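You operate a simulated robot arm through the tools that you are given. There is no shell and no other tool. Be economical: measure what you need, move in short steps, check, and stop when the job is done.

The job below is to be done with a simulated two-armed robot. You get a single attempt, and the scene is never put back.

Task
Pick up the yellow chock with one hand, pass it to the other hand and put it on the check bench top.

Only the result counts: the job must be done as asked and must still hold three seconds after the hand-in. Knocking over, shifting, dropping, spilling or breaking anything else fails it.

Robot
Two 7-joint arms with two-finger parallel grippers on one trunk, on a base that drives. Base frame: it is fixed to the floor where the robot stands at the start and does not move with it; the origin is under the middle of the robot, x ahead of it, y to its left, z up. Units: mm, rad, N and s.
The left shoulder is at the start at [50, 165, 1105], the right one opposite. With the tool pointing down near the work surface each hand reaches from about 240 to 700 mm from the robot's upright axis, wherever it stands, measured 20 degrees to its own side. Places, roughly: check bench top [700, -4000, 900]. Payload 3.91 kg a hand.
The TCP of each hand is the grasp point between the finger pads, 30 mm short of the fingertips. In the tool frame z runs along the fingers and y along their closing line. Largest opening 110 mm; finger width 20, thickness 10; the body of the gripper, 48 by 112 mm, starts 55 mm behind the TCP.
Orientation is told as [roll, pitch, yaw] about the base's x, y, z axes, in that order, counted from this pose: with the fingers straight down and closing along the base's y, the tool's x points along the base's -x, its y along +y and its z along -z.

Tools
- The arms move only by the tool move_arm. It takes "left_increments", "right_increments" or both (then of equal length, played together; a hand with none holds still); each is text: rows parted by semicolons, each of 6 numbers parted by spaces: the shift along the tool's x, y, z in mm, then the turn, a rotation vector about the tool's x, y, z in rad. In form: tx ty tz rx ry rz; .... A call has 1 to 10 rows; each row is the pose to reach, as a shift and turn from the pose commanded when the call began, along the tool's axes at that moment. "left_fingers" and "right_fingers" are, for a hand that has rows, the finger opening in mm, from 0 to 110, set as the call begins (left out, the last holds). Rows are played at 5 a second. More than 50 mm and 0.15 rad between two rows, or a gripper value outside its range, and nothing of the call is played. A pose out of reach is approached as far as the arm can. The call stops where the force on the tool passes 40 N (or 10 N more than at its start, if that is more) or the arm is blocked; 0.2 s more then pass. Each finger travels about 45 mm/s and halts on what it meets, pressing with about 28 N; the grip force reading is that of the motor and also rises with nothing between the fingers. The clock runs only during rows and for 0.2 s after the last one: add rows that repeat a pose to give the fingers time. The reply holds the time, the measured pose of the TCP, the force on the tool along the base axes, the opening and the grip force, in the units named above and with some noise, with the torque about the TCP (base axes, N m) and any sound that the robot's microphone picked up.
- Cameras (640 x 400 px; columns grow to the right, rows downward): "scene" is now at [120.4, 14, 1289.2]; the picture's right is [0.14, -0.99, 0.00], its down [-0.44, -0.06, -0.90] and it looks along [0.89, 0.13, -0.44] (base axes); focal length 293 px, centre (320, 200). "left" rides on the left gripper at [72, -17, -103] in its tool frame; the picture's right is [0.23, 0.97, 0.00], its down [-0.76, 0.18, -0.62] and it looks along [-0.61, 0.14, 0.78] (tool axes); focal length 222 px, centre (320, 200). "right" rides on the right gripper at [72, 17, -103] in its tool frame; the picture's right is [-0.23, 0.97, 0.00], its down [-0.76, -0.18, -0.62] and it looks along [-0.61, -0.14, 0.78] (tool axes); focal length 222 px, centre (320, 200). There is no depth. A picture from a camera that has moved, and an enlarged one, comes with that camera's place and axes in the base frame and with its lens.
- grab_frame(camera): a new picture of that camera. It takes no simulated time.
- raise_lower(by): slides the trunk up (or, below 0, down) by that many mm; the arms and the scene camera ride with it, the base frame stays. It gives what a move gives, with no picture.
- drive_base(legs): drives the robot by 1 to 6 legs, each [ahead, left, turn to the left] in mm, mm and rad, along the robot's own axes; the way and the turn of a leg run together, so that a leg with both is an arc; at most 1500 mm and 3.142 rad a leg. The arms and the cameras ride along, it lands a little off, and it stops where it bumps. It gives what a move gives.
- head_to(pan, tilt): turns the head with the scene camera to pan (to the left, within 1.396 rad either way) and tilt (down, from -0.506 to 1.204), counted from straight ahead of the robot. It gives what a move gives.
- enlarge(camera, box): a new picture of the part [left, top, right, bottom] of that camera's present view, enlarged. It takes no simulated time.
- hand_in(): hands the job in; it is judged then, once.

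Work in short steps. Places have to be worked out from the pictures, the camera data and where the tool is seen: move nearer, look again, correct. Check each grasp and each placing, and mend what went wrong. You have 120 turns and 92 pictures in all, those below and enlarged ones among them. Open the grippers and draw the arms clear of the work before you hand the job in, unless the task says otherwise; then end with one line.

The tools are called after "Call:" as name(argument=value, ...) on one line, values as JSON. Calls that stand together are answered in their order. move_arm: Moves the arms, as the interface text tells. Its arguments: {"type":"object","properties":{"left_increments":{"type":"string"},"left_fingers":{"type":"number"},"right_increments":{"type":"string"},"right_fingers":{"type":"number"}},"required":[]} The other tools are called the same way: raise_lower (by) slides the trunk up or down; drive_base (legs) drives the base; head_to (pan, tilt) turns the head that bears the scene camera; grab_frame (camera) takes a picture; enlarge (camera, box) takes an enlarged picture of a part of a camera's view; hand_in () hands the job in.

At the start:

```text
time: 0.0
left_ee_pos: [407.2, 276.4, 1170.2]
left_tool_rot: [-0.001, 0.0, 0.0]
left_wrist_force: [-0.3, -0.1, 0.6]
left_moment: [0.02, 0.0, 0.02]
left_gripper_width: 110.3
left_grasp_force: 0.0
right_ee_pos: [411.1, -68.2, 1104.5]
right_tool_rot: [0.001, 0.0, 0.0]
right_wrist_force: [0.2, -0.2, 0.1]
right_moment: [0.0, 0.01, 0.01]
right_gripper_width: 110.2
right_grasp_force: 0.1
trunk travel left (down, up): [-325.0, 178.0]
robot x, y, heading: [0.8, 0.4, 0.001]
head pan, tilt: [0.143, 0.461]
```

scene: 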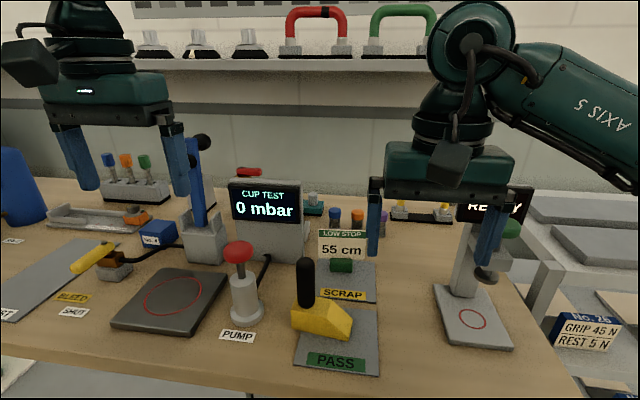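
right: 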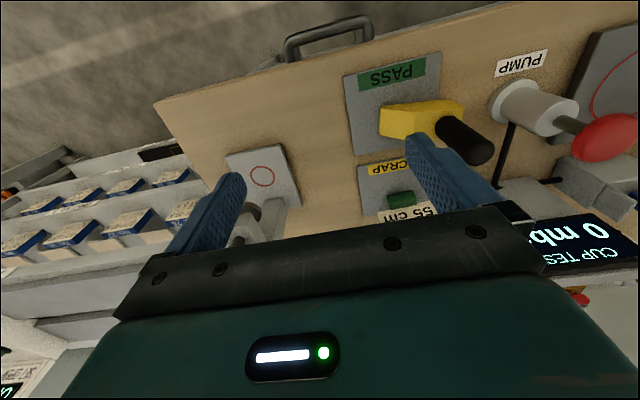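
left: 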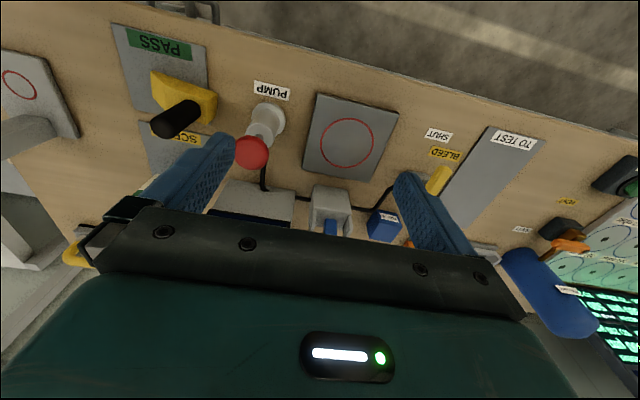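

I start by looking closer at the yellow chock with its black post on the PASS plate.

Call:
enlarge(camera="scene", box=[220, 220, 420, 390])

Call:
enlarge(camera="right", box=[320, 40, 520, 240])

Call:
enlarge(camera="left", box=[100, 20, 300, 180])

```text
2.35 times, centred on (320, 305) of scene
camera zoom: at [120.4, 14.0, 1289.2], right [0.14, -0.99, 0.0], down [-0.44, -0.06, -0.9], along [0.89, 0.13, -0.44], focal length 690 px, centre (320, -47)
```

zoom: 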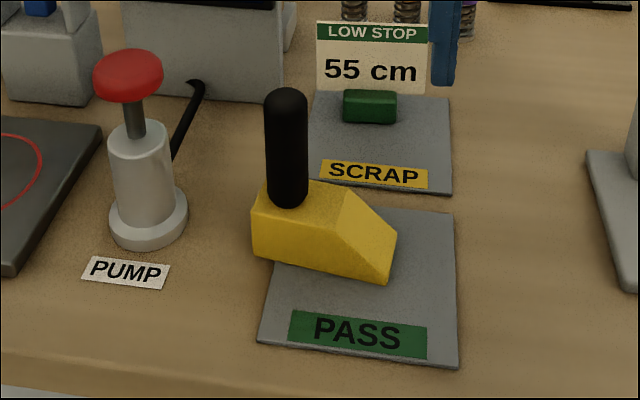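

```text
2.00 times, centred on (420, 140) of right
camera zoom: at [337.8, -49.9, 1208.8], right [0.23, 0.97, 0.0], down [0.76, -0.18, 0.62], along [0.61, -0.14, -0.78], focal length 444 px, centre (120, 320)
```

zoom: 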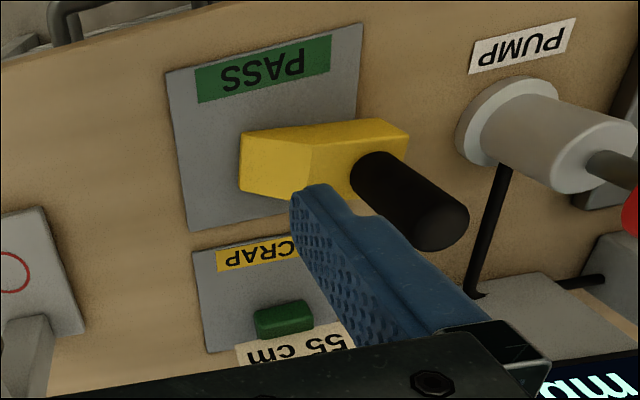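

```text
2.50 times, centred on (200, 100) of left
camera zoom: at [333.5, 258.8, 1271.1], right [-0.23, 0.97, 0.0], down [0.76, 0.18, 0.62], along [0.61, 0.14, -0.78], focal length 555 px, centre (620, 450)
```

zoom: 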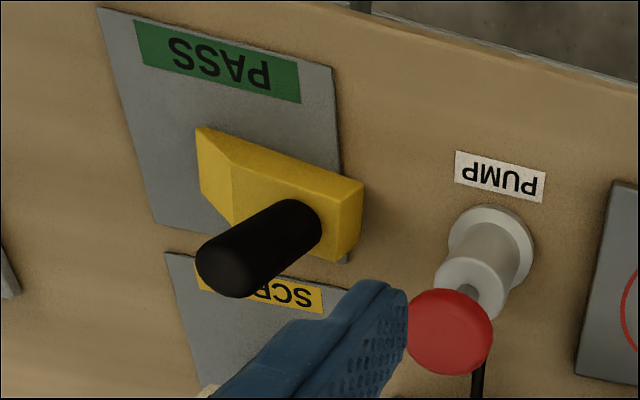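

The post of the chock stands at about (485, 88), with its top at z≈997; the block top is at ≈912 and the block lies roughly along y. I bring the left hand above it at z≈1100 with the fingers half open, and move the right hand out of the way.

Call:
move_arm(left_increments="-15 -38 14 0 0 0;-30 -76 28 0 0 0;-46 -114 42 0 0 0;-62 -152 56 0 0 0;-78 -188 70 0 0 0;-78 -188 70 0 0 0", right_increments="0 -25 0 0 0 0;0 -50 0 0 0 0;0 -75 0 0 0 0;0 -100 0 0 0 0;0 -120 0 0 0 0;0 -120 0 0 0 0", left_fingers=70)

Call:
grab_frame(camera="left")

Call:
grab_frame(camera="scene")

```text
time: 1.4
left_ee_pos: [468.6, 147.8, 1101.3]
left_tool_rot: [-0.001, -0.003, 0.004]
left_wrist_force: [0.4, -0.5, 0.1]
left_moment: [0.02, 0.04, 0.01]
left_gripper_width: 69.8
left_grasp_force: 0.1
left hand out of reach, approached as far as the arm can: row 4, 5, 6
right_ee_pos: [409.9, -189.0, 1104.6]
right_tool_rot: [0.0, 0.001, 0.0]
right_wrist_force: [-0.6, 0.5, 0.5]
right_moment: [-0.03, 0.04, -0.03]
right_gripper_width: 110.0
right_grasp_force: 0.1
trunk travel left (down, up): [-325.0, 178.0]
robot x, y, heading: [2.5, -0.3, 0.002]
head pan, tilt: [0.143, 0.461]
```

```text
85 pictures are left
camera left: at [395.7, 130.1, 1203.2], right [-0.23, 0.97, 0.0], down [0.76, 0.18, 0.62], along [0.61, 0.14, -0.78], focal length 222 px, centre (320, 200)
```

left: 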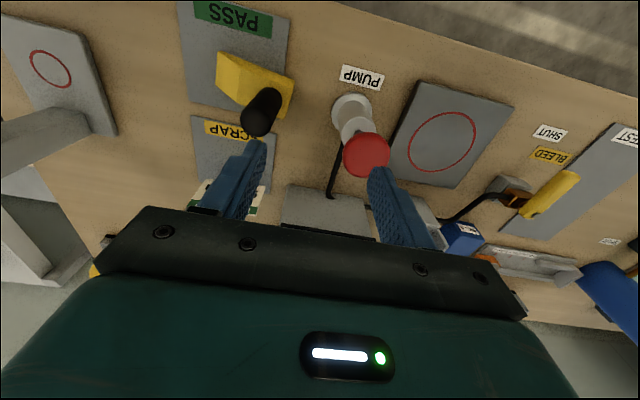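

```text
84 pictures are left
camera scene: at [120.8, 14.3, 1289.2], right [0.14, -0.99, 0.0], down [-0.44, -0.06, -0.9], along [0.89, 0.13, -0.44], focal length 293 px, centre (320, 200)
```

scene: 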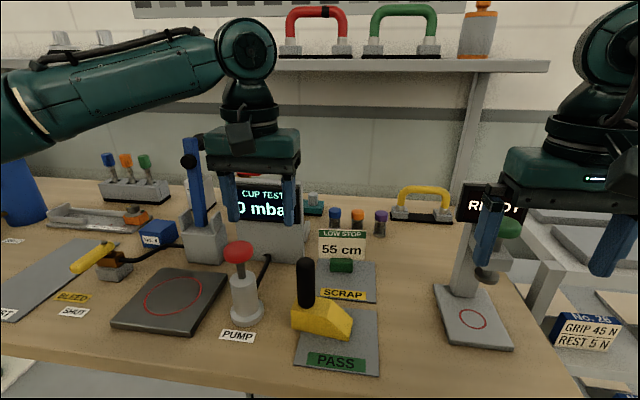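

The left hand could not reach further right from this stance, so I shift the base to the right by 100 mm, which puts the chock about 20° to the left.

Call:
drive_base(legs=[[0, -100, 0]])

Call:
grab_frame(camera="left")

```text
time: 2.5
left_ee_pos: [469.0, 48.3, 1102.0]
left_tool_rot: [0.0, -0.003, 0.0]
left_wrist_force: [0.2, -0.9, 0.3]
left_moment: [0.04, 0.0, 0.01]
left_gripper_width: 69.9
left_grasp_force: 0.0
right_ee_pos: [410.3, -288.4, 1104.5]
right_tool_rot: [-0.001, -0.002, 0.001]
right_wrist_force: [0.5, 0.0, 0.0]
right_moment: [-0.01, -0.03, 0.04]
right_gripper_width: 109.8
right_grasp_force: 0.1
trunk travel left (down, up): [-325.0, 178.0]
robot x, y, heading: [1.6, -100.8, -0.003]
head pan, tilt: [0.143, 0.461]
```

```text
83 pictures are left
camera left: at [395.2, 30.5, 1203.5], right [-0.23, 0.97, 0.0], down [0.76, 0.18, 0.62], along [0.61, 0.14, -0.78], focal length 222 px, centre (320, 200)
```

left: 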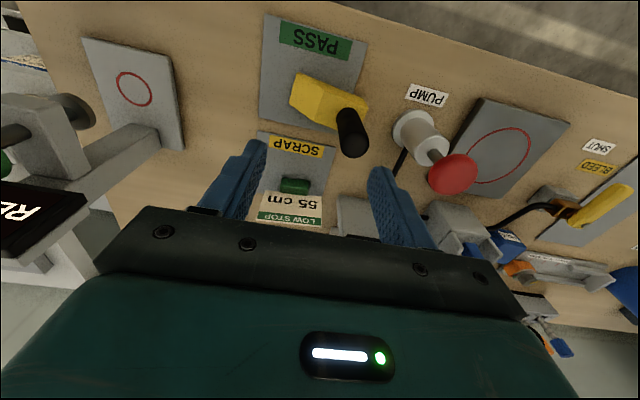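

The post now measures at (482, 84). I move the left hand over it at this height and check.

Call:
move_arm(left_increments="-6 18 0 0 0 0;-13 36 0 0 0 0;-13 36 0 0 0 0")

Call:
grab_frame(camera="left")

```text
time: 3.4
left_ee_pos: [481.1, 84.8, 1100.9]
left_tool_rot: [0.0, -0.002, 0.002]
left_wrist_force: [0.1, 0.2, 0.6]
left_moment: [0.02, -0.01, 0.01]
left_gripper_width: 69.9
left_grasp_force: 0.1
right_ee_pos: [411.3, -287.2, 1104.5]
right_tool_rot: [-0.001, 0.001, 0.002]
right_wrist_force: [0.8, 0.4, 0.8]
right_moment: [0.03, 0.01, -0.02]
right_gripper_width: 110.0
right_grasp_force: 0.0
trunk travel left (down, up): [-325.0, 178.0]
robot x, y, heading: [-1.8, -98.6, 0.002]
head pan, tilt: [0.143, 0.461]
```

```text
82 pictures are left
camera left: at [408.5, 66.8, 1203.0], right [-0.23, 0.97, 0.0], down [0.76, 0.18, 0.62], along [0.61, 0.14, -0.78], focal length 222 px, centre (320, 200)
```

left: 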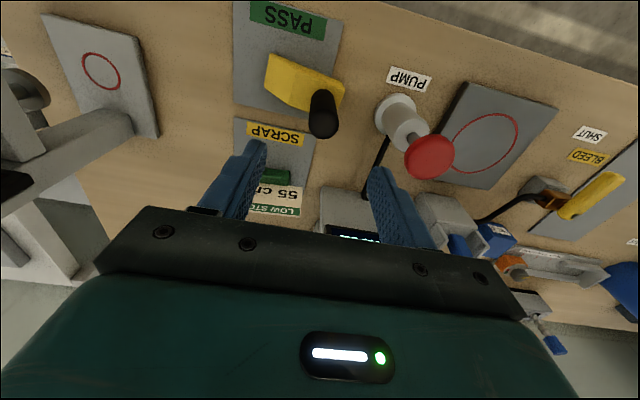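

The hand is centred over the post. I lower it to z≈965.

Call:
move_arm(left_increments="0 0 35 0 0 0;0 0 70 0 0 0;0 0 90 0 0 0;0 0 105 0 0 0;0 0 120 0 0 0;0 0 136 0 0 0;0 0 136 0 0 0")

Call:
grab_frame(camera="left")

Call:
enlarge(camera="scene", box=[140, 170, 380, 390])

```text
time: 5.0
left_ee_pos: [479.7, 84.2, 964.5]
left_tool_rot: [0.001, -0.001, 0.001]
left_wrist_force: [-0.5, 0.3, 0.5]
left_moment: [0.01, 0.01, 0.03]
left_gripper_width: 69.9
left_grasp_force: 0.1
right_ee_pos: [410.9, -288.2, 1104.0]
right_tool_rot: [0.0, 0.0, 0.001]
right_wrist_force: [0.3, -0.5, -0.1]
right_moment: [0.02, -0.01, 0.0]
right_gripper_width: 110.1
right_grasp_force: 0.0
trunk travel left (down, up): [-325.0, 178.0]
robot x, y, heading: [0.9, -98.6, 0.004]
head pan, tilt: [0.143, 0.461]
```

```text
81 pictures are left
camera left: at [407.1, 66.4, 1066.0], right [-0.23, 0.97, 0.0], down [0.76, 0.18, 0.62], along [0.61, 0.14, -0.78], focal length 222 px, centre (320, 200)
```

left: 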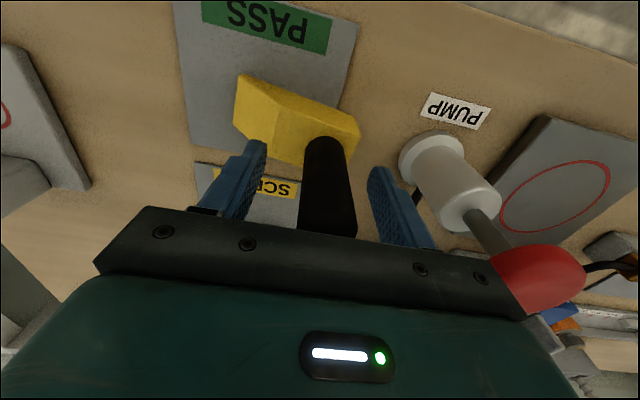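

```text
1.82 times, centred on (260, 280) of scene
camera zoom: at [120.4, -84.6, 1289.3], right [0.14, -0.99, 0.0], down [-0.44, -0.06, -0.9], along [0.89, 0.13, -0.44], focal length 533 px, centre (429, 54)
```

zoom: 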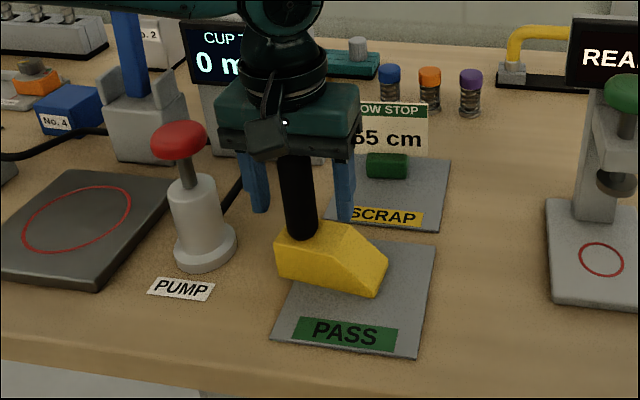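

The post is between the fingers, which clear the block top. I close to grip it.

Call:
move_arm(left_increments="0 0 0 0 0 0;0 0 0 0 0 0;0 0 0 0 0 0;0 0 0 0 0 0;0 0 0 0 0 0;0 0 0 0 0 0", left_fingers=10)

Call:
grab_frame(camera="left")

```text
time: 6.3
left_ee_pos: [480.5, 84.8, 964.6]
left_tool_rot: [0.001, -0.002, 0.002]
left_wrist_force: [1.2, 3.5, 1.6]
left_moment: [0.46, -0.1, 0.02]
left_gripper_width: 29.4
left_grasp_force: 28.2
right_ee_pos: [411.1, -286.6, 1105.2]
right_tool_rot: [-0.001, 0.001, 0.002]
right_wrist_force: [-0.3, -0.5, 0.6]
right_moment: [0.04, 0.02, 0.01]
right_gripper_width: 110.1
right_grasp_force: 0.1
trunk travel left (down, up): [-325.0, 178.0]
robot x, y, heading: [-2.7, -100.7, 0.0]
head pan, tilt: [0.143, 0.461]
```

```text
79 pictures are left
camera left: at [407.3, 66.8, 1066.2], right [-0.23, 0.97, 0.0], down [0.76, 0.18, 0.62], along [0.61, 0.14, -0.78], focal length 222 px, centre (320, 200)
```

left: 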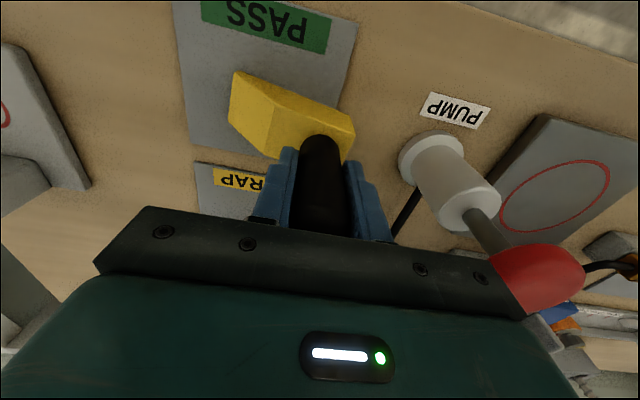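

Gripped at 29 mm. I lift slowly, a little at first and then more.

Call:
move_arm(left_increments="0 0 -8 0 0 0;0 0 -16 0 0 0;0 0 -30 0 0 0;0 0 -50 0 0 0;0 0 -75 0 0 0;0 0 -100 0 0 0;0 0 -125 0 0 0;0 0 -135 0 0 0;0 0 -135 0 0 0")

Call:
grab_frame(camera="left")

Call:
grab_frame(camera="scene")

```text
time: 8.3
left_ee_pos: [482.1, 84.8, 1100.3]
left_tool_rot: [0.0, 0.001, 0.001]
left_wrist_force: [1.2, 0.4, -3.8]
left_moment: [0.09, -0.01, 0.01]
left_gripper_width: 29.0
left_grasp_force: 27.8
right_ee_pos: [410.7, -286.7, 1103.6]
right_tool_rot: [-0.001, 0.0, 0.002]
right_wrist_force: [0.9, -0.6, 0.1]
right_moment: [-0.01, 0.01, -0.02]
right_gripper_width: 110.0
right_grasp_force: 0.0
trunk travel left (down, up): [-325.0, 178.0]
robot x, y, heading: [-1.0, -98.9, 0.002]
head pan, tilt: [0.143, 0.461]
```

```text
78 pictures are left
camera left: at [408.9, 66.7, 1202.0], right [-0.23, 0.97, 0.0], down [0.76, 0.18, 0.62], along [0.61, 0.14, -0.78], focal length 222 px, centre (320, 200)
```

left: 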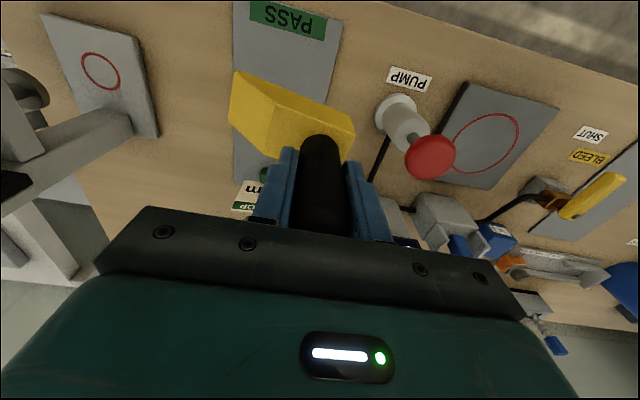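

```text
77 pictures are left
camera scene: at [120.7, -84.5, 1289.2], right [0.14, -0.99, 0.0], down [-0.44, -0.06, -0.9], along [0.89, 0.13, -0.44], focal length 293 px, centre (320, 200)
```

scene: 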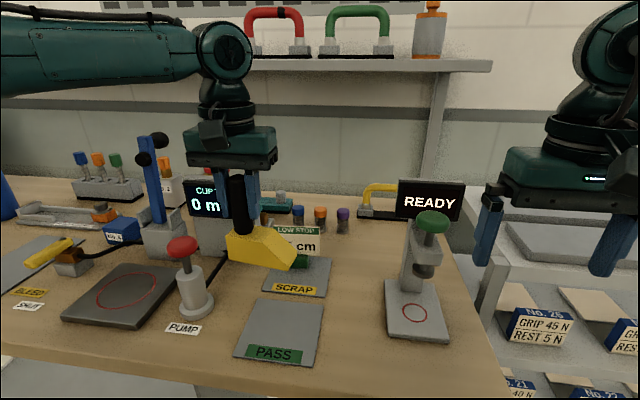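

The chock is held (about 4 N). Before moving away I look to the right to see the way to the check bench.

Call:
head_to(pan=-1.3, tilt=0.35)

Call:
grab_frame(camera="scene")

```text
time: 9.9
left_ee_pos: [481.6, 84.8, 1100.2]
left_tool_rot: [0.001, 0.001, 0.003]
left_wrist_force: [0.1, -0.4, -2.8]
left_moment: [0.03, 0.0, 0.0]
left_gripper_width: 29.3
left_grasp_force: 28.2
right_ee_pos: [410.1, -285.6, 1103.6]
right_tool_rot: [0.0, 0.0, 0.002]
right_wrist_force: [0.3, 0.8, 0.6]
right_moment: [-0.01, 0.01, -0.01]
right_gripper_width: 109.9
right_grasp_force: 0.0
trunk travel left (down, up): [-325.0, 178.0]
robot x, y, heading: [0.2, -99.5, 0.004]
head pan, tilt: [-1.3, 0.351]
```

```text
76 pictures are left
camera scene: at [54.9, -187.3, 1299.3], right [-0.96, -0.27, 0.0], down [-0.09, 0.33, -0.94], along [0.25, -0.9, -0.34], focal length 293 px, centre (320, 200)
```

scene: 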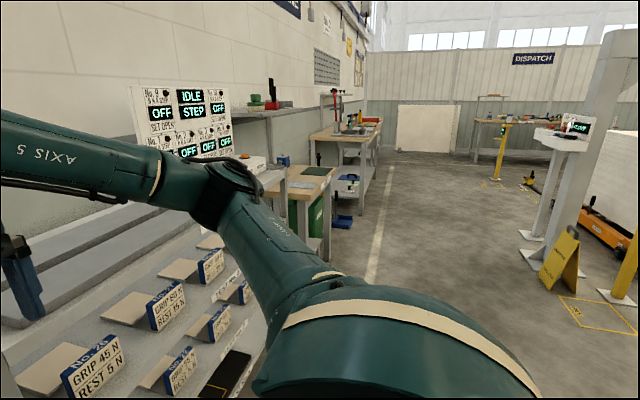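

The check bench is the wooden one further down the aisle. I back off from the table to get clear air for the handover.

Call:
drive_base(legs=[[-400, 0, 0]])

Call:
head_to(pan=0.0, tilt=0.5)

Call:
grab_frame(camera="scene")

```text
time: 12.4
left_ee_pos: [90.3, 82.1, 1100.2]
left_tool_rot: [-0.001, -0.002, -0.007]
left_wrist_force: [-0.9, -0.1, -3.1]
left_moment: [0.05, 0.0, 0.02]
left_gripper_width: 29.4
left_grasp_force: 27.8
right_ee_pos: [15.5, -289.0, 1104.6]
right_tool_rot: [0.0, 0.0, -0.008]
right_wrist_force: [1.1, -0.1, 0.6]
right_moment: [0.01, 0.0, 0.01]
right_gripper_width: 110.0
right_grasp_force: 0.0
trunk travel left (down, up): [-325.0, 178.0]
robot x, y, heading: [-392.8, -96.8, -0.01]
head pan, tilt: [-1.3, 0.351]
```

```text
time: 13.8
left_ee_pos: [90.2, 81.4, 1100.6]
left_tool_rot: [-0.001, 0.0, -0.006]
left_wrist_force: [0.2, 0.4, -4.0]
left_moment: [0.08, -0.02, 0.01]
left_gripper_width: 29.5
left_grasp_force: 27.5
right_ee_pos: [16.8, -289.8, 1103.2]
right_tool_rot: [0.0, 0.0, -0.007]
right_wrist_force: [-0.1, -0.6, -0.1]
right_moment: [-0.01, 0.01, -0.01]
right_gripper_width: 110.2
right_grasp_force: 0.0
trunk travel left (down, up): [-325.0, 178.0]
robot x, y, heading: [-392.3, -99.8, -0.003]
head pan, tilt: [0.0, 0.499]
```

```text
75 pictures are left
camera scene: at [-271.7, -97.3, 1285.6], right [-0.01, -1.0, 0.0], down [-0.48, 0.0, -0.88], along [0.88, -0.01, -0.48], focal length 293 px, centre (320, 200)
```

scene: 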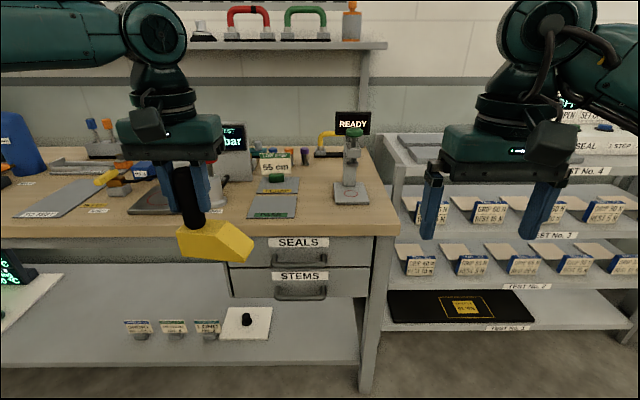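

The chock hangs safely. I now turn the right hand so that it can point toward +y: first a 90° turn about the tool axis, which will bring its camera to the upper side.

Call:
move_arm(right_increments="0 0 0 0 0 0.15;0 0 0 0 0 0.3;0 0 0 0 0 0.45;0 0 0 0 0 0.6;0 0 0 0 0 0.75;0 0 0 0 0 0.9;0 0 0 0 0 1.05;0 0 0 0 0 1.2;0 0 0 0 0 1.35;0 0 0 0 0 1.49")

Call:
enlarge(camera="scene", box=[120, 150, 300, 280])

```text
time: 16.0
left_ee_pos: [90.7, 81.5, 1099.6]
left_tool_rot: [0.0, 0.0, -0.006]
left_wrist_force: [1.0, 0.2, -3.9]
left_moment: [0.05, 0.01, 0.02]
left_gripper_width: 29.2
left_grasp_force: 27.8
right_ee_pos: [17.1, -288.4, 1104.3]
right_tool_rot: [0.0, -0.001, -1.501]
right_wrist_force: [-0.4, 0.2, -0.8]
right_moment: [-0.01, 0.03, 0.03]
right_gripper_width: 110.4
right_grasp_force: 0.0
trunk travel left (down, up): [-325.0, 178.0]
robot x, y, heading: [-394.9, -95.7, -0.01]
head pan, tilt: [0.0, 0.499]
```

```text
3.08 times, centred on (210, 215) of scene
camera zoom: at [-271.7, -97.2, 1285.6], right [-0.01, -1.0, 0.0], down [-0.48, 0.0, -0.88], along [0.88, -0.01, -0.48], focal length 903 px, centre (658, 154)
```

zoom: 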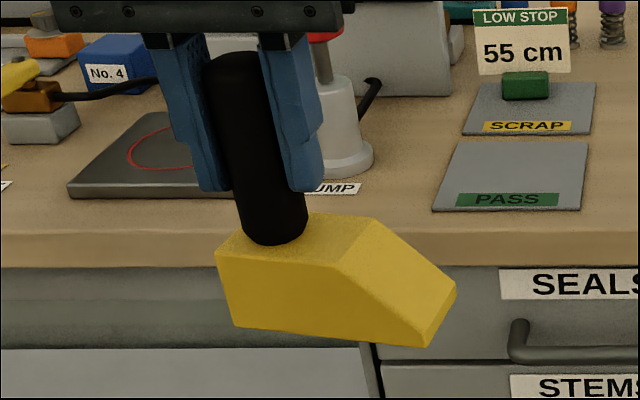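

The block is about 40 mm wide and 44 mm tall, with its bottom at z≈1003 and its axis turned about 9.5° from y. I finish the yaw on the right hand, then tilt it.

Call:
move_arm(right_increments="0 0 0 0 0 0.12;0 0 0 0 0 0.24;0 0 0 0 0 0.24", right_fingers=80)

Call:
move_arm(right_increments="0 0 0 0 0.15 0;0 0 0 0 0.3 0;0 0 0 0 0.45 0;0 0 0 0 0.6 0;0 0 0 0 0.75 0;0 0 0 0 0.9 0;0 0 0 0 1.05 0;0 0 0 0 1.2 0;0 0 0 0 1.222 0")

Call:
grab_frame(camera="scene")

Call:
grab_frame(camera="right")

```text
time: 16.8
left_ee_pos: [90.9, 82.6, 1099.3]
left_tool_rot: [-0.001, 0.001, -0.006]
left_wrist_force: [0.7, -0.4, -4.0]
left_moment: [0.05, 0.05, 0.01]
left_gripper_width: 29.4
left_grasp_force: 28.4
right_ee_pos: [17.3, -288.6, 1103.7]
right_tool_rot: [-0.001, -0.001, -1.739]
right_wrist_force: [0.3, -0.2, 0.0]
right_moment: [-0.01, -0.03, 0.0]
right_gripper_width: 80.0
right_grasp_force: 0.0
trunk travel left (down, up): [-325.0, 178.0]
robot x, y, heading: [-389.1, -96.2, -0.006]
head pan, tilt: [0.0, 0.499]
```

```text
time: 18.8
left_ee_pos: [90.3, 81.4, 1099.5]
left_tool_rot: [0.0, 0.0, -0.007]
left_wrist_force: [-0.2, 0.0, -4.3]
left_moment: [0.06, -0.02, 0.01]
left_gripper_width: 29.3
left_grasp_force: 28.2
right_ee_pos: [16.2, -289.0, 1105.2]
right_tool_rot: [0.001, 1.225, -1.736]
right_wrist_force: [-1.2, 0.8, 0.1]
right_moment: [0.02, -0.01, 0.03]
right_gripper_width: 80.1
right_grasp_force: 0.0
trunk travel left (down, up): [-325.0, 178.0]
robot x, y, heading: [-394.5, -97.1, -0.005]
head pan, tilt: [0.0, 0.499]
```

```text
73 pictures are left
camera scene: at [-271.7, -97.2, 1285.6], right [-0.01, -1.0, 0.0], down [-0.48, 0.0, -0.88], along [0.88, -0.01, -0.48], focal length 293 px, centre (320, 200)
```

scene: 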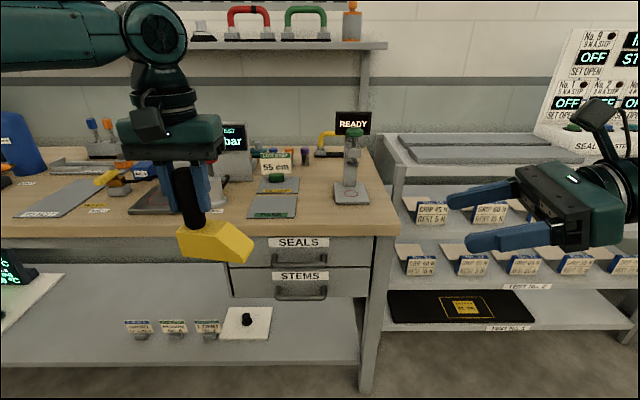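

```text
72 pictures are left
camera right: at [20.6, -362.1, 1208.8], right [0.95, -0.24, -0.21], down [-0.32, -0.8, -0.5], along [-0.05, 0.55, -0.84], focal length 222 px, centre (320, 200)
```

right: 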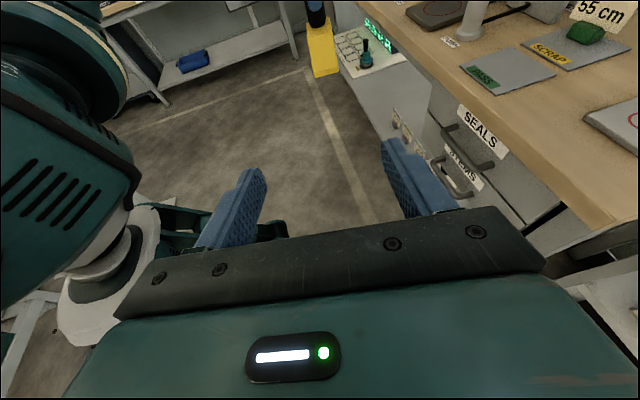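

The tilted pose works. I move the right hand to a point about 100 mm short of the grasp, along its approach line.

Call:
move_arm(right_increments="7 2 40 0 0 0;14 4 80 0 0 0;21 6 120 0 0 0;28 8 160 0 0 0;35 10 200 0 0 0;42.3 11.5 239 0 0 0;42.3 11.5 239 0 0 0")

Call:
grab_frame(camera="scene")

Call:
grab_frame(camera="right")

```text
time: 20.4
left_ee_pos: [90.3, 82.2, 1099.4]
left_tool_rot: [0.002, 0.0, -0.007]
left_wrist_force: [0.5, -0.4, -3.3]
left_moment: [0.05, -0.01, -0.02]
left_gripper_width: 28.9
left_grasp_force: 28.0
right_ee_pos: [69.0, -54.1, 1061.9]
right_tool_rot: [0.001, 1.221, -1.739]
right_wrist_force: [0.2, 0.3, -0.5]
right_moment: [0.0, -0.01, 0.0]
right_gripper_width: 79.8
right_grasp_force: 0.1
trunk travel left (down, up): [-325.0, 178.0]
robot x, y, heading: [-393.3, -98.0, -0.009]
head pan, tilt: [0.0, 0.499]
```

```text
71 pictures are left
camera scene: at [-271.8, -97.4, 1285.6], right [-0.01, -1.0, 0.0], down [-0.48, 0.0, -0.88], along [0.88, -0.01, -0.48], focal length 293 px, centre (320, 200)
```

scene: 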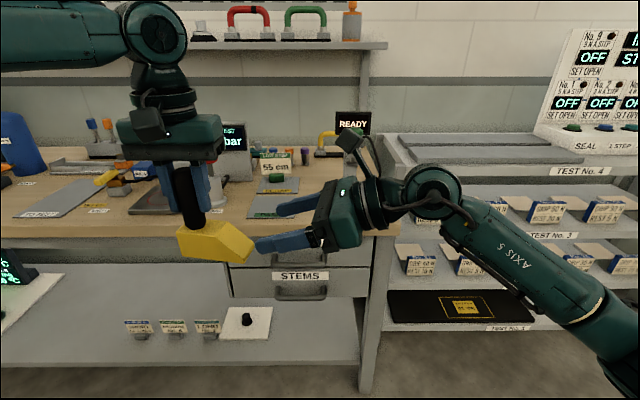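

```text
70 pictures are left
camera right: at [73.0, -128.4, 1166.6], right [0.95, -0.24, -0.21], down [-0.32, -0.8, -0.5], along [-0.05, 0.54, -0.84], focal length 222 px, centre (320, 200)
```

right: 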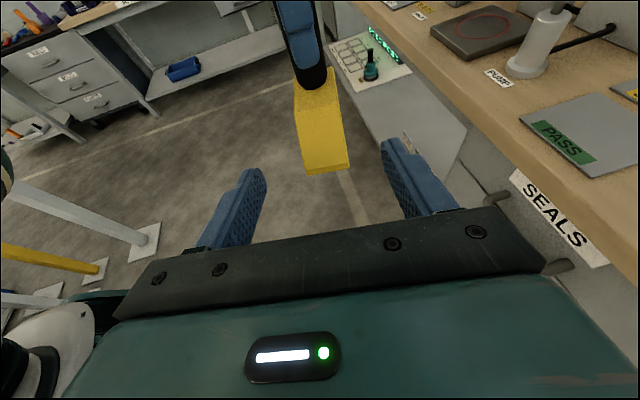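

The right camera confirms the block axis: tip at (77, 3), post base at (91, 85). I advance along the tool axis so that the fingers straddle the block.

Call:
move_arm(right_increments="0 -1 25 0 0 0;0 -1 45 0 0 0;0.5 -2 65 0 0 0;0.7 -2 82 0 0 0;0.7 -2 98 0 0 0;0.7 -2 98 0 0 0")

Call:
enlarge(camera="scene", box=[120, 100, 400, 280])

Call:
grab_frame(camera="right")

Call:
grab_frame(camera="left")

```text
time: 21.8
left_ee_pos: [91.1, 81.8, 1099.4]
left_tool_rot: [-0.001, 0.0, -0.006]
left_wrist_force: [0.2, 0.4, -2.5]
left_moment: [0.03, -0.01, -0.01]
left_gripper_width: 29.4
left_grasp_force: 28.0
right_ee_pos: [81.8, 36.6, 1029.3]
right_tool_rot: [-0.001, 1.221, -1.74]
right_wrist_force: [0.2, 0.4, -0.1]
right_moment: [-0.01, 0.0, 0.03]
right_gripper_width: 80.1
right_grasp_force: 0.0
trunk travel left (down, up): [-325.0, 178.0]
robot x, y, heading: [-389.6, -94.4, -0.005]
head pan, tilt: [0.0, 0.499]
```

```text
2.22 times, centred on (260, 190) of scene
camera zoom: at [-271.7, -97.3, 1285.6], right [-0.01, -1.0, 0.0], down [-0.48, 0.0, -0.88], along [0.88, -0.01, -0.48], focal length 652 px, centre (453, 222)
```

zoom: 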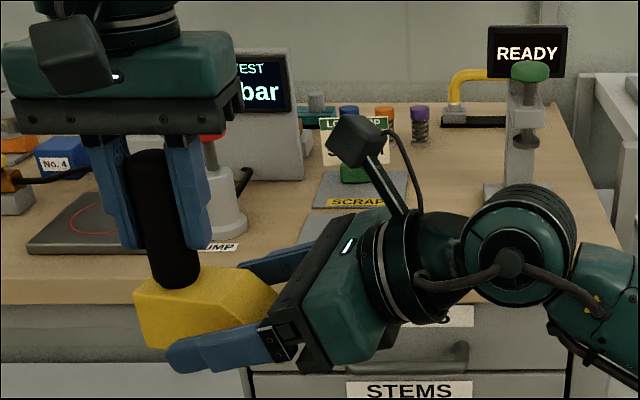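

```text
68 pictures are left
camera right: at [85.6, -35.9, 1133.2], right [0.95, -0.24, -0.21], down [-0.32, -0.8, -0.5], along [-0.05, 0.54, -0.84], focal length 222 px, centre (320, 200)
```

right: 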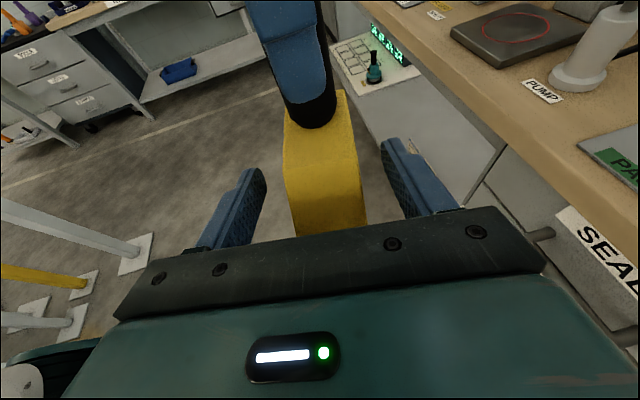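

```text
67 pictures are left
camera left: at [17.7, 64.4, 1201.8], right [-0.22, 0.98, 0.0], down [0.76, 0.17, 0.62], along [0.61, 0.14, -0.78], focal length 222 px, centre (320, 200)
```

left: 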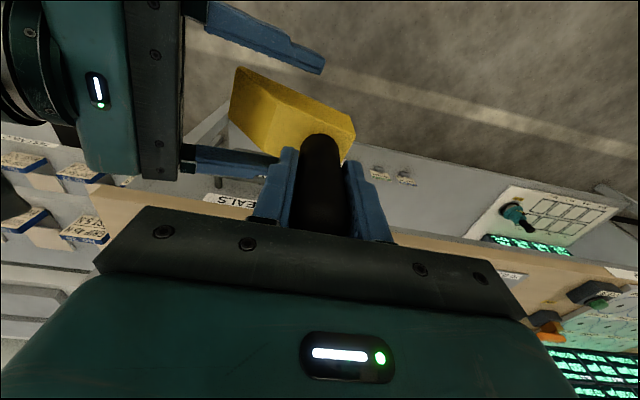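

The fingers straddle the block centrally. I close the right hand.

Call:
move_arm(right_increments="0 0 0 0 0 0;0 0 0 0 0 0;0 0 0 0 0 0;0 0 0 0 0 0;0 0 0 0 0 0;0 0 0 0 0 0", right_fingers=20)

Call:
grab_frame(camera="right")

Call:
grab_frame(camera="left")

```text
time: 23.2
left_ee_pos: [90.1, 81.1, 1099.4]
left_tool_rot: [0.001, 0.003, -0.009]
left_wrist_force: [-17.8, -3.9, -3.0]
left_moment: [0.32, 0.62, 0.25]
left_gripper_width: 28.8
left_grasp_force: 27.6
right_ee_pos: [82.5, 36.2, 1029.3]
right_tool_rot: [-0.004, 1.222, -1.745]
right_wrist_force: [17.3, 4.1, -0.2]
right_moment: [-0.63, 0.62, -1.01]
right_gripper_width: 42.3
right_grasp_force: 27.8
trunk travel left (down, up): [-325.0, 178.0]
robot x, y, heading: [-395.4, -97.3, -0.01]
head pan, tilt: [0.0, 0.499]
```

```text
66 pictures are left
camera right: at [86.6, -36.7, 1133.0], right [0.95, -0.24, -0.21], down [-0.32, -0.8, -0.5], along [-0.05, 0.54, -0.84], focal length 222 px, centre (320, 200)
```

right: 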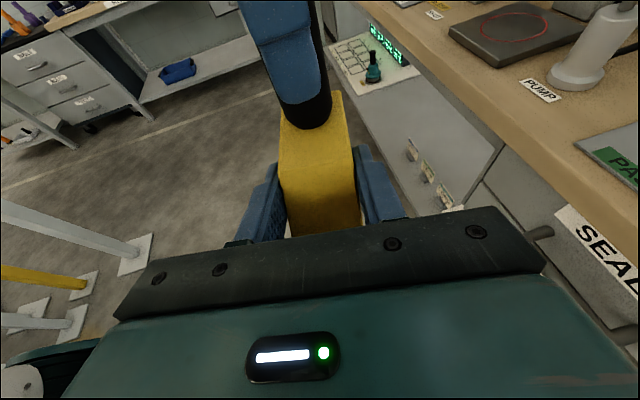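

```text
65 pictures are left
camera left: at [17.2, 64.2, 1201.7], right [-0.22, 0.98, 0.0], down [0.76, 0.17, 0.62], along [0.61, 0.14, -0.78], focal length 222 px, centre (320, 200)
```

left: 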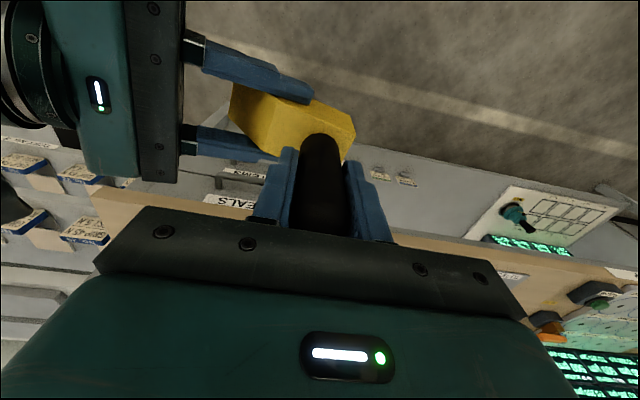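

The right grip is firm at 42 mm. There is a 17 N lateral strain between the hands, so I relieve it by shifting the right hand 1.5 mm along +x before releasing the left.

Call:
move_arm(right_increments="0 1.5 0 0 0 0;0 1.5 0 0 0 0")

```text
time: 23.8
left_ee_pos: [90.8, 82.1, 1099.7]
left_tool_rot: [-0.001, 0.0, -0.008]
left_wrist_force: [-15.8, -2.4, -3.7]
left_moment: [0.36, 0.63, 0.23]
left_gripper_width: 29.5
left_grasp_force: 28.4
right_ee_pos: [82.6, 37.3, 1029.5]
right_tool_rot: [-0.002, 1.22, -1.742]
right_wrist_force: [14.5, 2.7, -0.7]
right_moment: [-0.51, 0.49, -0.97]
right_gripper_width: 42.0
right_grasp_force: 27.8
trunk travel left (down, up): [-325.0, 178.0]
robot x, y, heading: [-395.6, -100.1, -0.005]
head pan, tilt: [0.0, 0.499]
```

Call:
move_arm(right_increments="0 4 0 0 0 0;0 6 0 0 0 0;0 6 0 0 0 0")

```text
time: 24.6
left_ee_pos: [92.8, 81.9, 1100.0]
left_tool_rot: [-0.003, -0.007, -0.003]
left_wrist_force: [11.2, 2.8, -2.4]
left_moment: [-0.33, -0.46, 0.45]
left_gripper_width: 29.4
left_grasp_force: 27.8
right_ee_pos: [86.1, 36.4, 1029.0]
right_tool_rot: [-0.005, 1.224, -1.735]
right_wrist_force: [-10.8, -2.7, -0.3]
right_moment: [0.51, -0.28, 0.0]
right_gripper_width: 42.1
right_grasp_force: 27.9
trunk travel left (down, up): [-325.0, 178.0]
robot x, y, heading: [-393.4, -100.9, -0.007]
head pan, tilt: [0.0, 0.499]
```

The strain went past zero, so I go back by about 2.5 mm.

Call:
move_arm(right_increments="0 -2.5 0 0 0 0;0 -2.5 0 0 0 0")

```text
time: 25.2
left_ee_pos: [90.9, 82.5, 1100.4]
left_tool_rot: [-0.001, -0.002, -0.005]
left_wrist_force: [12.6, 1.6, -5.8]
left_moment: [0.43, -0.81, 0.12]
left_gripper_width: 29.5
left_grasp_force: 28.5
right_ee_pos: [86.5, 36.4, 1029.7]
right_tool_rot: [-0.001, 1.221, -1.734]
right_wrist_force: [-12.4, -2.2, 2.1]
right_moment: [-0.14, -0.1, 0.42]
right_gripper_width: 41.9
right_grasp_force: 28.2
trunk travel left (down, up): [-325.0, 178.0]
robot x, y, heading: [-391.1, -98.5, -0.011]
head pan, tilt: [0.0, 0.499]
```

The residual strain is small. I open the left hand while both hold still.

Call:
move_arm(left_increments="0 0 0 0 0 0;0 0 0 0 0 0;0 0 0 0 0 0;0 0 0 0 0 0", left_fingers=64)

Call:
grab_frame(camera="left")

Call:
grab_frame(camera="scene")

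```text
time: 26.2
left_ee_pos: [91.6, 82.5, 1098.6]
left_tool_rot: [-0.001, 0.0, -0.008]
left_wrist_force: [-0.5, -1.0, -1.2]
left_moment: [0.01, 0.0, -0.02]
left_gripper_width: 63.9
left_grasp_force: 0.0
right_ee_pos: [85.7, 36.9, 1028.9]
right_tool_rot: [-0.002, 1.222, -1.738]
right_wrist_force: [0.0, 0.5, -0.5]
right_moment: [-0.12, 0.04, -0.01]
right_gripper_width: 41.7
right_grasp_force: 27.8
trunk travel left (down, up): [-325.0, 178.0]
robot x, y, heading: [-392.1, -98.9, -0.009]
head pan, tilt: [0.0, 0.499]
```

```text
64 pictures are left
camera left: at [17.8, 64.5, 1201.8], right [-0.22, 0.98, 0.0], down [0.76, 0.17, 0.62], along [0.61, 0.14, -0.78], focal length 222 px, centre (320, 200)
```

left: 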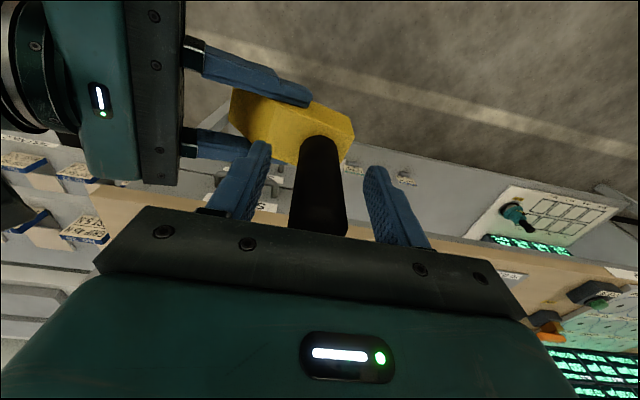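

```text
63 pictures are left
camera scene: at [-271.7, -97.2, 1285.6], right [-0.01, -1.0, 0.0], down [-0.48, 0.0, -0.88], along [0.88, -0.01, -0.48], focal length 293 px, centre (320, 200)
```

scene: 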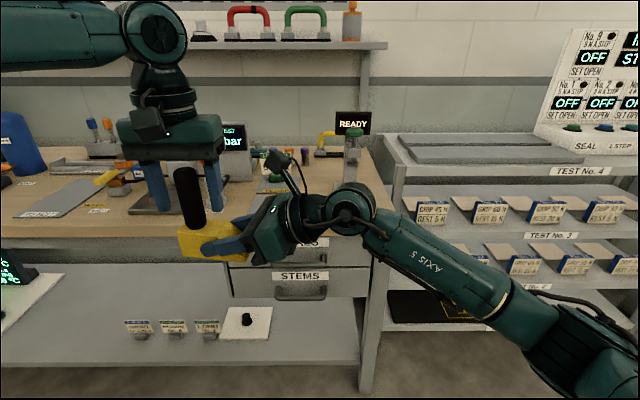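

The chock is now held by the right hand alone. I raise the left hand straight up off the post and move it aside.

Call:
move_arm(left_increments="0 0 -30 0 0 0;0 0 -60 0 0 0;0 0 -90 0 0 0;0 35 -100 0 0 0;0 75 -100 0 0 0;0 115 -90 0 0 0;0 115 -90 0 0 0")

Call:
grab_frame(camera="scene")

```text
time: 27.8
left_ee_pos: [91.4, 199.2, 1190.7]
left_tool_rot: [0.001, -0.002, -0.007]
left_wrist_force: [-0.5, 1.0, 0.8]
left_moment: [0.02, 0.0, 0.01]
left_gripper_width: 64.0
left_grasp_force: 0.0
left hand out of reach, approached as far as the arm can: row 3
right_ee_pos: [85.4, 34.5, 1028.9]
right_tool_rot: [-0.002, 1.221, -1.74]
right_wrist_force: [0.1, 0.5, 0.4]
right_moment: [-0.09, 0.01, 0.01]
right_gripper_width: 41.9
right_grasp_force: 28.2
trunk travel left (down, up): [-325.0, 178.0]
robot x, y, heading: [-393.8, -102.3, -0.01]
head pan, tilt: [0.0, 0.499]
```

```text
62 pictures are left
camera scene: at [-271.7, -97.4, 1285.6], right [-0.01, -1.0, 0.0], down [-0.48, 0.0, -0.88], along [0.88, -0.01, -0.48], focal length 293 px, centre (320, 200)
```

scene: 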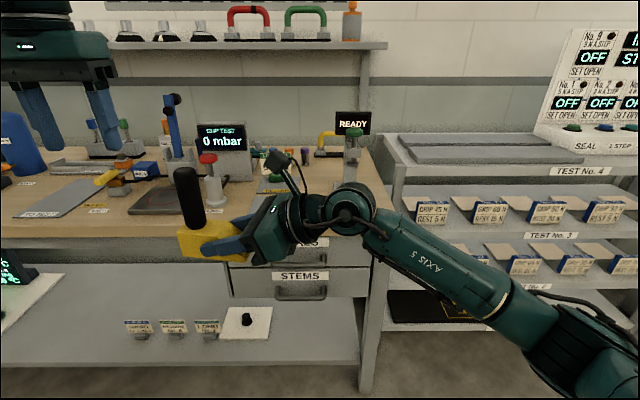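

The left hand is clear. I look along the aisle once more before driving.

Call:
head_to(pan=-1.35, tilt=0.3)

Call:
grab_frame(camera="scene")

```text
time: 29.3
left_ee_pos: [90.6, 198.6, 1190.4]
left_tool_rot: [0.0, 0.001, -0.006]
left_wrist_force: [-0.2, 0.0, -0.9]
left_moment: [-0.04, 0.01, 0.01]
left_gripper_width: 64.1
left_grasp_force: 0.1
right_ee_pos: [85.4, 35.7, 1028.5]
right_tool_rot: [-0.001, 1.223, -1.738]
right_wrist_force: [-0.2, 0.2, 0.0]
right_moment: [-0.07, 0.04, 0.02]
right_gripper_width: 42.0
right_grasp_force: 28.4
trunk travel left (down, up): [-325.0, 178.0]
robot x, y, heading: [-389.2, -96.6, -0.009]
head pan, tilt: [-1.349, 0.3]
```

```text
61 pictures are left
camera scene: at [-342.8, -187.7, 1304.0], right [-0.98, -0.21, 0.0], down [-0.06, 0.29, -0.96], along [0.2, -0.93, -0.3], focal length 293 px, centre (320, 200)
```

scene: 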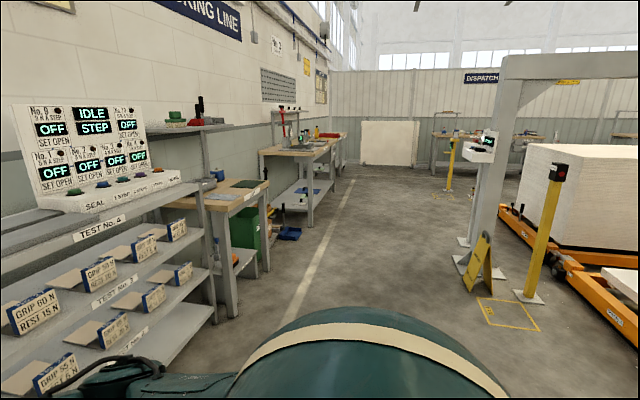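

The corridor at x≈-393 is clear: the sign stands at x≈-1100 and the benches at x>380. I drive sideways to the right in two legs.

Call:
drive_base(legs=[[0, -1400, 0], [0, -1400, 0]])

Call:
head_to(pan=-0.7, tilt=0.4)

Call:
grab_frame(camera="scene")

Call:
grab_frame(camera="right")

```text
time: 42.9
left_ee_pos: [71.1, -2587.4, 1190.5]
left_tool_rot: [0.001, 0.0, 0.012]
left_wrist_force: [-0.6, 0.0, 0.6]
left_moment: [0.01, 0.0, -0.02]
left_gripper_width: 63.5
left_grasp_force: 0.1
right_ee_pos: [68.7, -2750.1, 1028.6]
right_tool_rot: [-0.001, 1.222, -1.72]
right_wrist_force: [0.8, 1.1, -0.6]
right_moment: [-0.1, 0.03, 0.02]
right_gripper_width: 41.6
right_grasp_force: 28.1
trunk travel left (down, up): [-325.0, 178.0]
robot x, y, heading: [-409.5, -2894.2, 0.01]
head pan, tilt: [-1.349, 0.3]
```

```text
time: 43.9
left_ee_pos: [70.2, -2586.9, 1190.6]
left_tool_rot: [0.001, -0.001, 0.012]
left_wrist_force: [0.2, -0.6, 0.1]
left_moment: [0.01, 0.0, 0.01]
left_gripper_width: 64.1
left_grasp_force: 0.1
right_ee_pos: [67.7, -2749.0, 1028.0]
right_tool_rot: [-0.002, 1.222, -1.72]
right_wrist_force: [-0.9, 0.9, 0.2]
right_moment: [-0.12, 0.02, 0.0]
right_gripper_width: 41.7
right_grasp_force: 27.7
trunk travel left (down, up): [-325.0, 178.0]
robot x, y, heading: [-409.4, -2888.8, 0.014]
head pan, tilt: [-0.7, 0.4]
```

```text
60 pictures are left
camera scene: at [-307.1, -2949.0, 1294.8], right [-0.64, -0.77, 0.0], down [-0.3, 0.25, -0.92], along [0.71, -0.59, -0.39], focal length 293 px, centre (320, 200)
```

scene: 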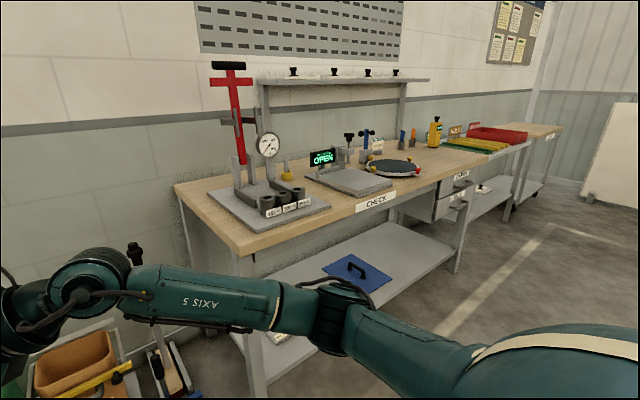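

```text
59 pictures are left
camera right: at [73.4, -2821.6, 1132.7], right [0.95, -0.22, -0.21], down [-0.3, -0.81, -0.5], along [-0.06, 0.54, -0.84], focal length 222 px, centre (320, 200)
```

right: 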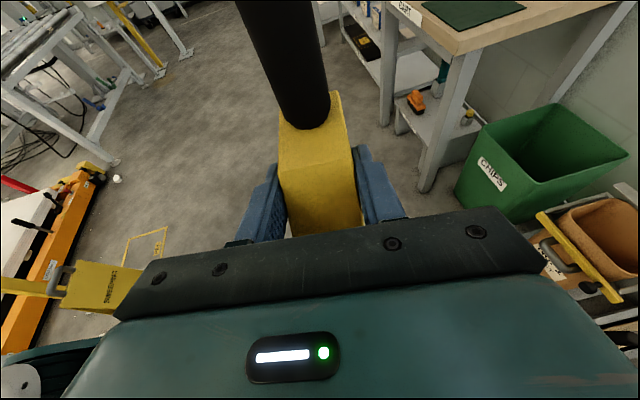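

This is the check bench: its front edge is at x≈285 and it spans y≈-3200 to -4800, with free space near the round board. The chock is still held. I drive on to y≈-3950 and look straight at the bench.

Call:
drive_base(legs=[[0, -1050, -0.012]])

Call:
head_to(pan=0.0, tilt=0.45)

Call:
grab_frame(camera="scene")

```text
time: 49.3
left_ee_pos: [79.5, -3645.0, 1190.6]
left_tool_rot: [0.0, 0.0, 0.0]
left_wrist_force: [0.6, 0.1, -0.5]
left_moment: [0.02, 0.01, 0.01]
left_gripper_width: 63.8
left_grasp_force: 0.1
right_ee_pos: [74.7, -3806.6, 1029.2]
right_tool_rot: [-0.002, 1.221, -1.732]
right_wrist_force: [0.1, -0.2, -0.1]
right_moment: [-0.12, 0.05, 0.01]
right_gripper_width: 41.7
right_grasp_force: 28.1
trunk travel left (down, up): [-325.0, 178.0]
robot x, y, heading: [-401.9, -3941.7, 0.0]
head pan, tilt: [-0.7, 0.4]
```

```text
time: 50.4
left_ee_pos: [79.8, -3645.7, 1188.7]
left_tool_rot: [0.0, 0.0, 0.001]
left_wrist_force: [-0.4, -0.4, 0.8]
left_moment: [0.0, 0.03, 0.04]
left_gripper_width: 64.1
left_grasp_force: 0.0
right_ee_pos: [76.4, -3806.4, 1028.6]
right_tool_rot: [-0.002, 1.222, -1.732]
right_wrist_force: [-0.6, 0.3, 0.4]
right_moment: [-0.11, 0.02, -0.02]
right_gripper_width: 41.6
right_grasp_force: 28.0
trunk travel left (down, up): [-325.0, 178.0]
robot x, y, heading: [-403.0, -3943.6, -0.004]
head pan, tilt: [0.0, 0.45]
```

```text
58 pictures are left
camera scene: at [-280.4, -3942.8, 1290.1], right [0.0, -1.0, 0.0], down [-0.44, 0.0, -0.9], along [0.9, 0.0, -0.44], focal length 293 px, centre (320, 200)
```

scene: 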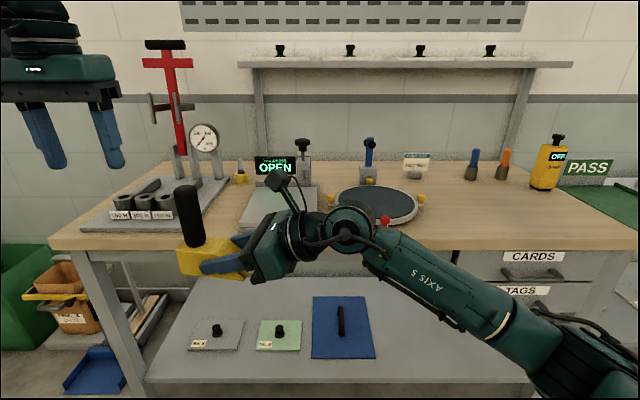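

There is a clear area on the bench right of the round board, around (350, -4330). To keep the right elbow off the bench edge I'll approach with the robot turned about 30° to the right. First I pull the left hand back.

Call:
move_arm(left_increments="40 15 0 0 0 0;80 30 0 0 0 0;120 45 0 0 0 0;150 60 0 0 0 0;150 60 0 0 0 0")

Call:
drive_base(legs=[[0, -266, 0], [0, 0, -0.52]])

Call:
grab_frame(camera="scene")

```text
time: 51.6
left_ee_pos: [-70.9, -3586.6, 1187.5]
left_tool_rot: [0.001, 0.0, 0.001]
left_wrist_force: [-0.2, 0.4, 0.3]
left_moment: [0.0, 0.0, -0.02]
left_gripper_width: 64.0
left_grasp_force: 0.1
right_ee_pos: [76.0, -3807.0, 1027.8]
right_tool_rot: [-0.002, 1.222, -1.73]
right_wrist_force: [0.3, -0.6, 0.1]
right_moment: [-0.04, 0.01, 0.0]
right_gripper_width: 41.7
right_grasp_force: 27.6
trunk travel left (down, up): [-325.0, 178.0]
robot x, y, heading: [-403.5, -3944.0, -0.001]
head pan, tilt: [0.0, 0.45]
```

```text
time: 55.0
left_ee_pos: [64.0, -4062.8, 1189.3]
left_tool_rot: [0.0, 0.0, -0.519]
left_wrist_force: [-0.8, 0.5, -0.4]
left_moment: [0.01, 0.01, -0.04]
left_gripper_width: 64.0
left_grasp_force: 0.1
right_ee_pos: [80.6, -4326.7, 1028.5]
right_tool_rot: [-0.002, 1.223, -2.251]
right_wrist_force: [-0.6, -0.2, 0.3]
right_moment: [-0.03, 0.07, -0.02]
right_gripper_width: 41.8
right_grasp_force: 28.2
trunk travel left (down, up): [-325.0, 178.0]
robot x, y, heading: [-402.5, -4208.7, -0.526]
head pan, tilt: [0.0, 0.45]
```

```text
57 pictures are left
camera scene: at [-296.5, -4267.5, 1290.1], right [-0.5, -0.87, 0.0], down [-0.38, 0.22, -0.9], along [0.78, -0.45, -0.44], focal length 293 px, centre (320, 200)
```

scene: 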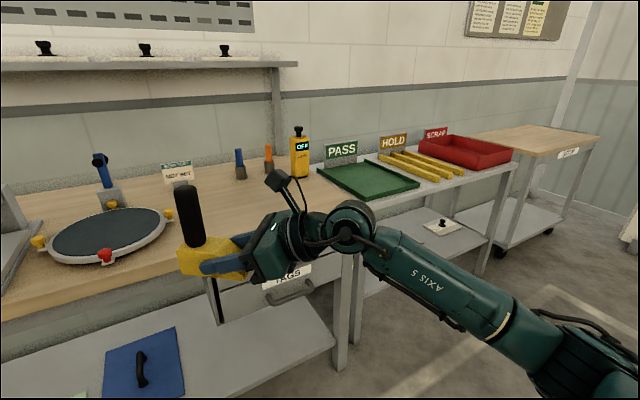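

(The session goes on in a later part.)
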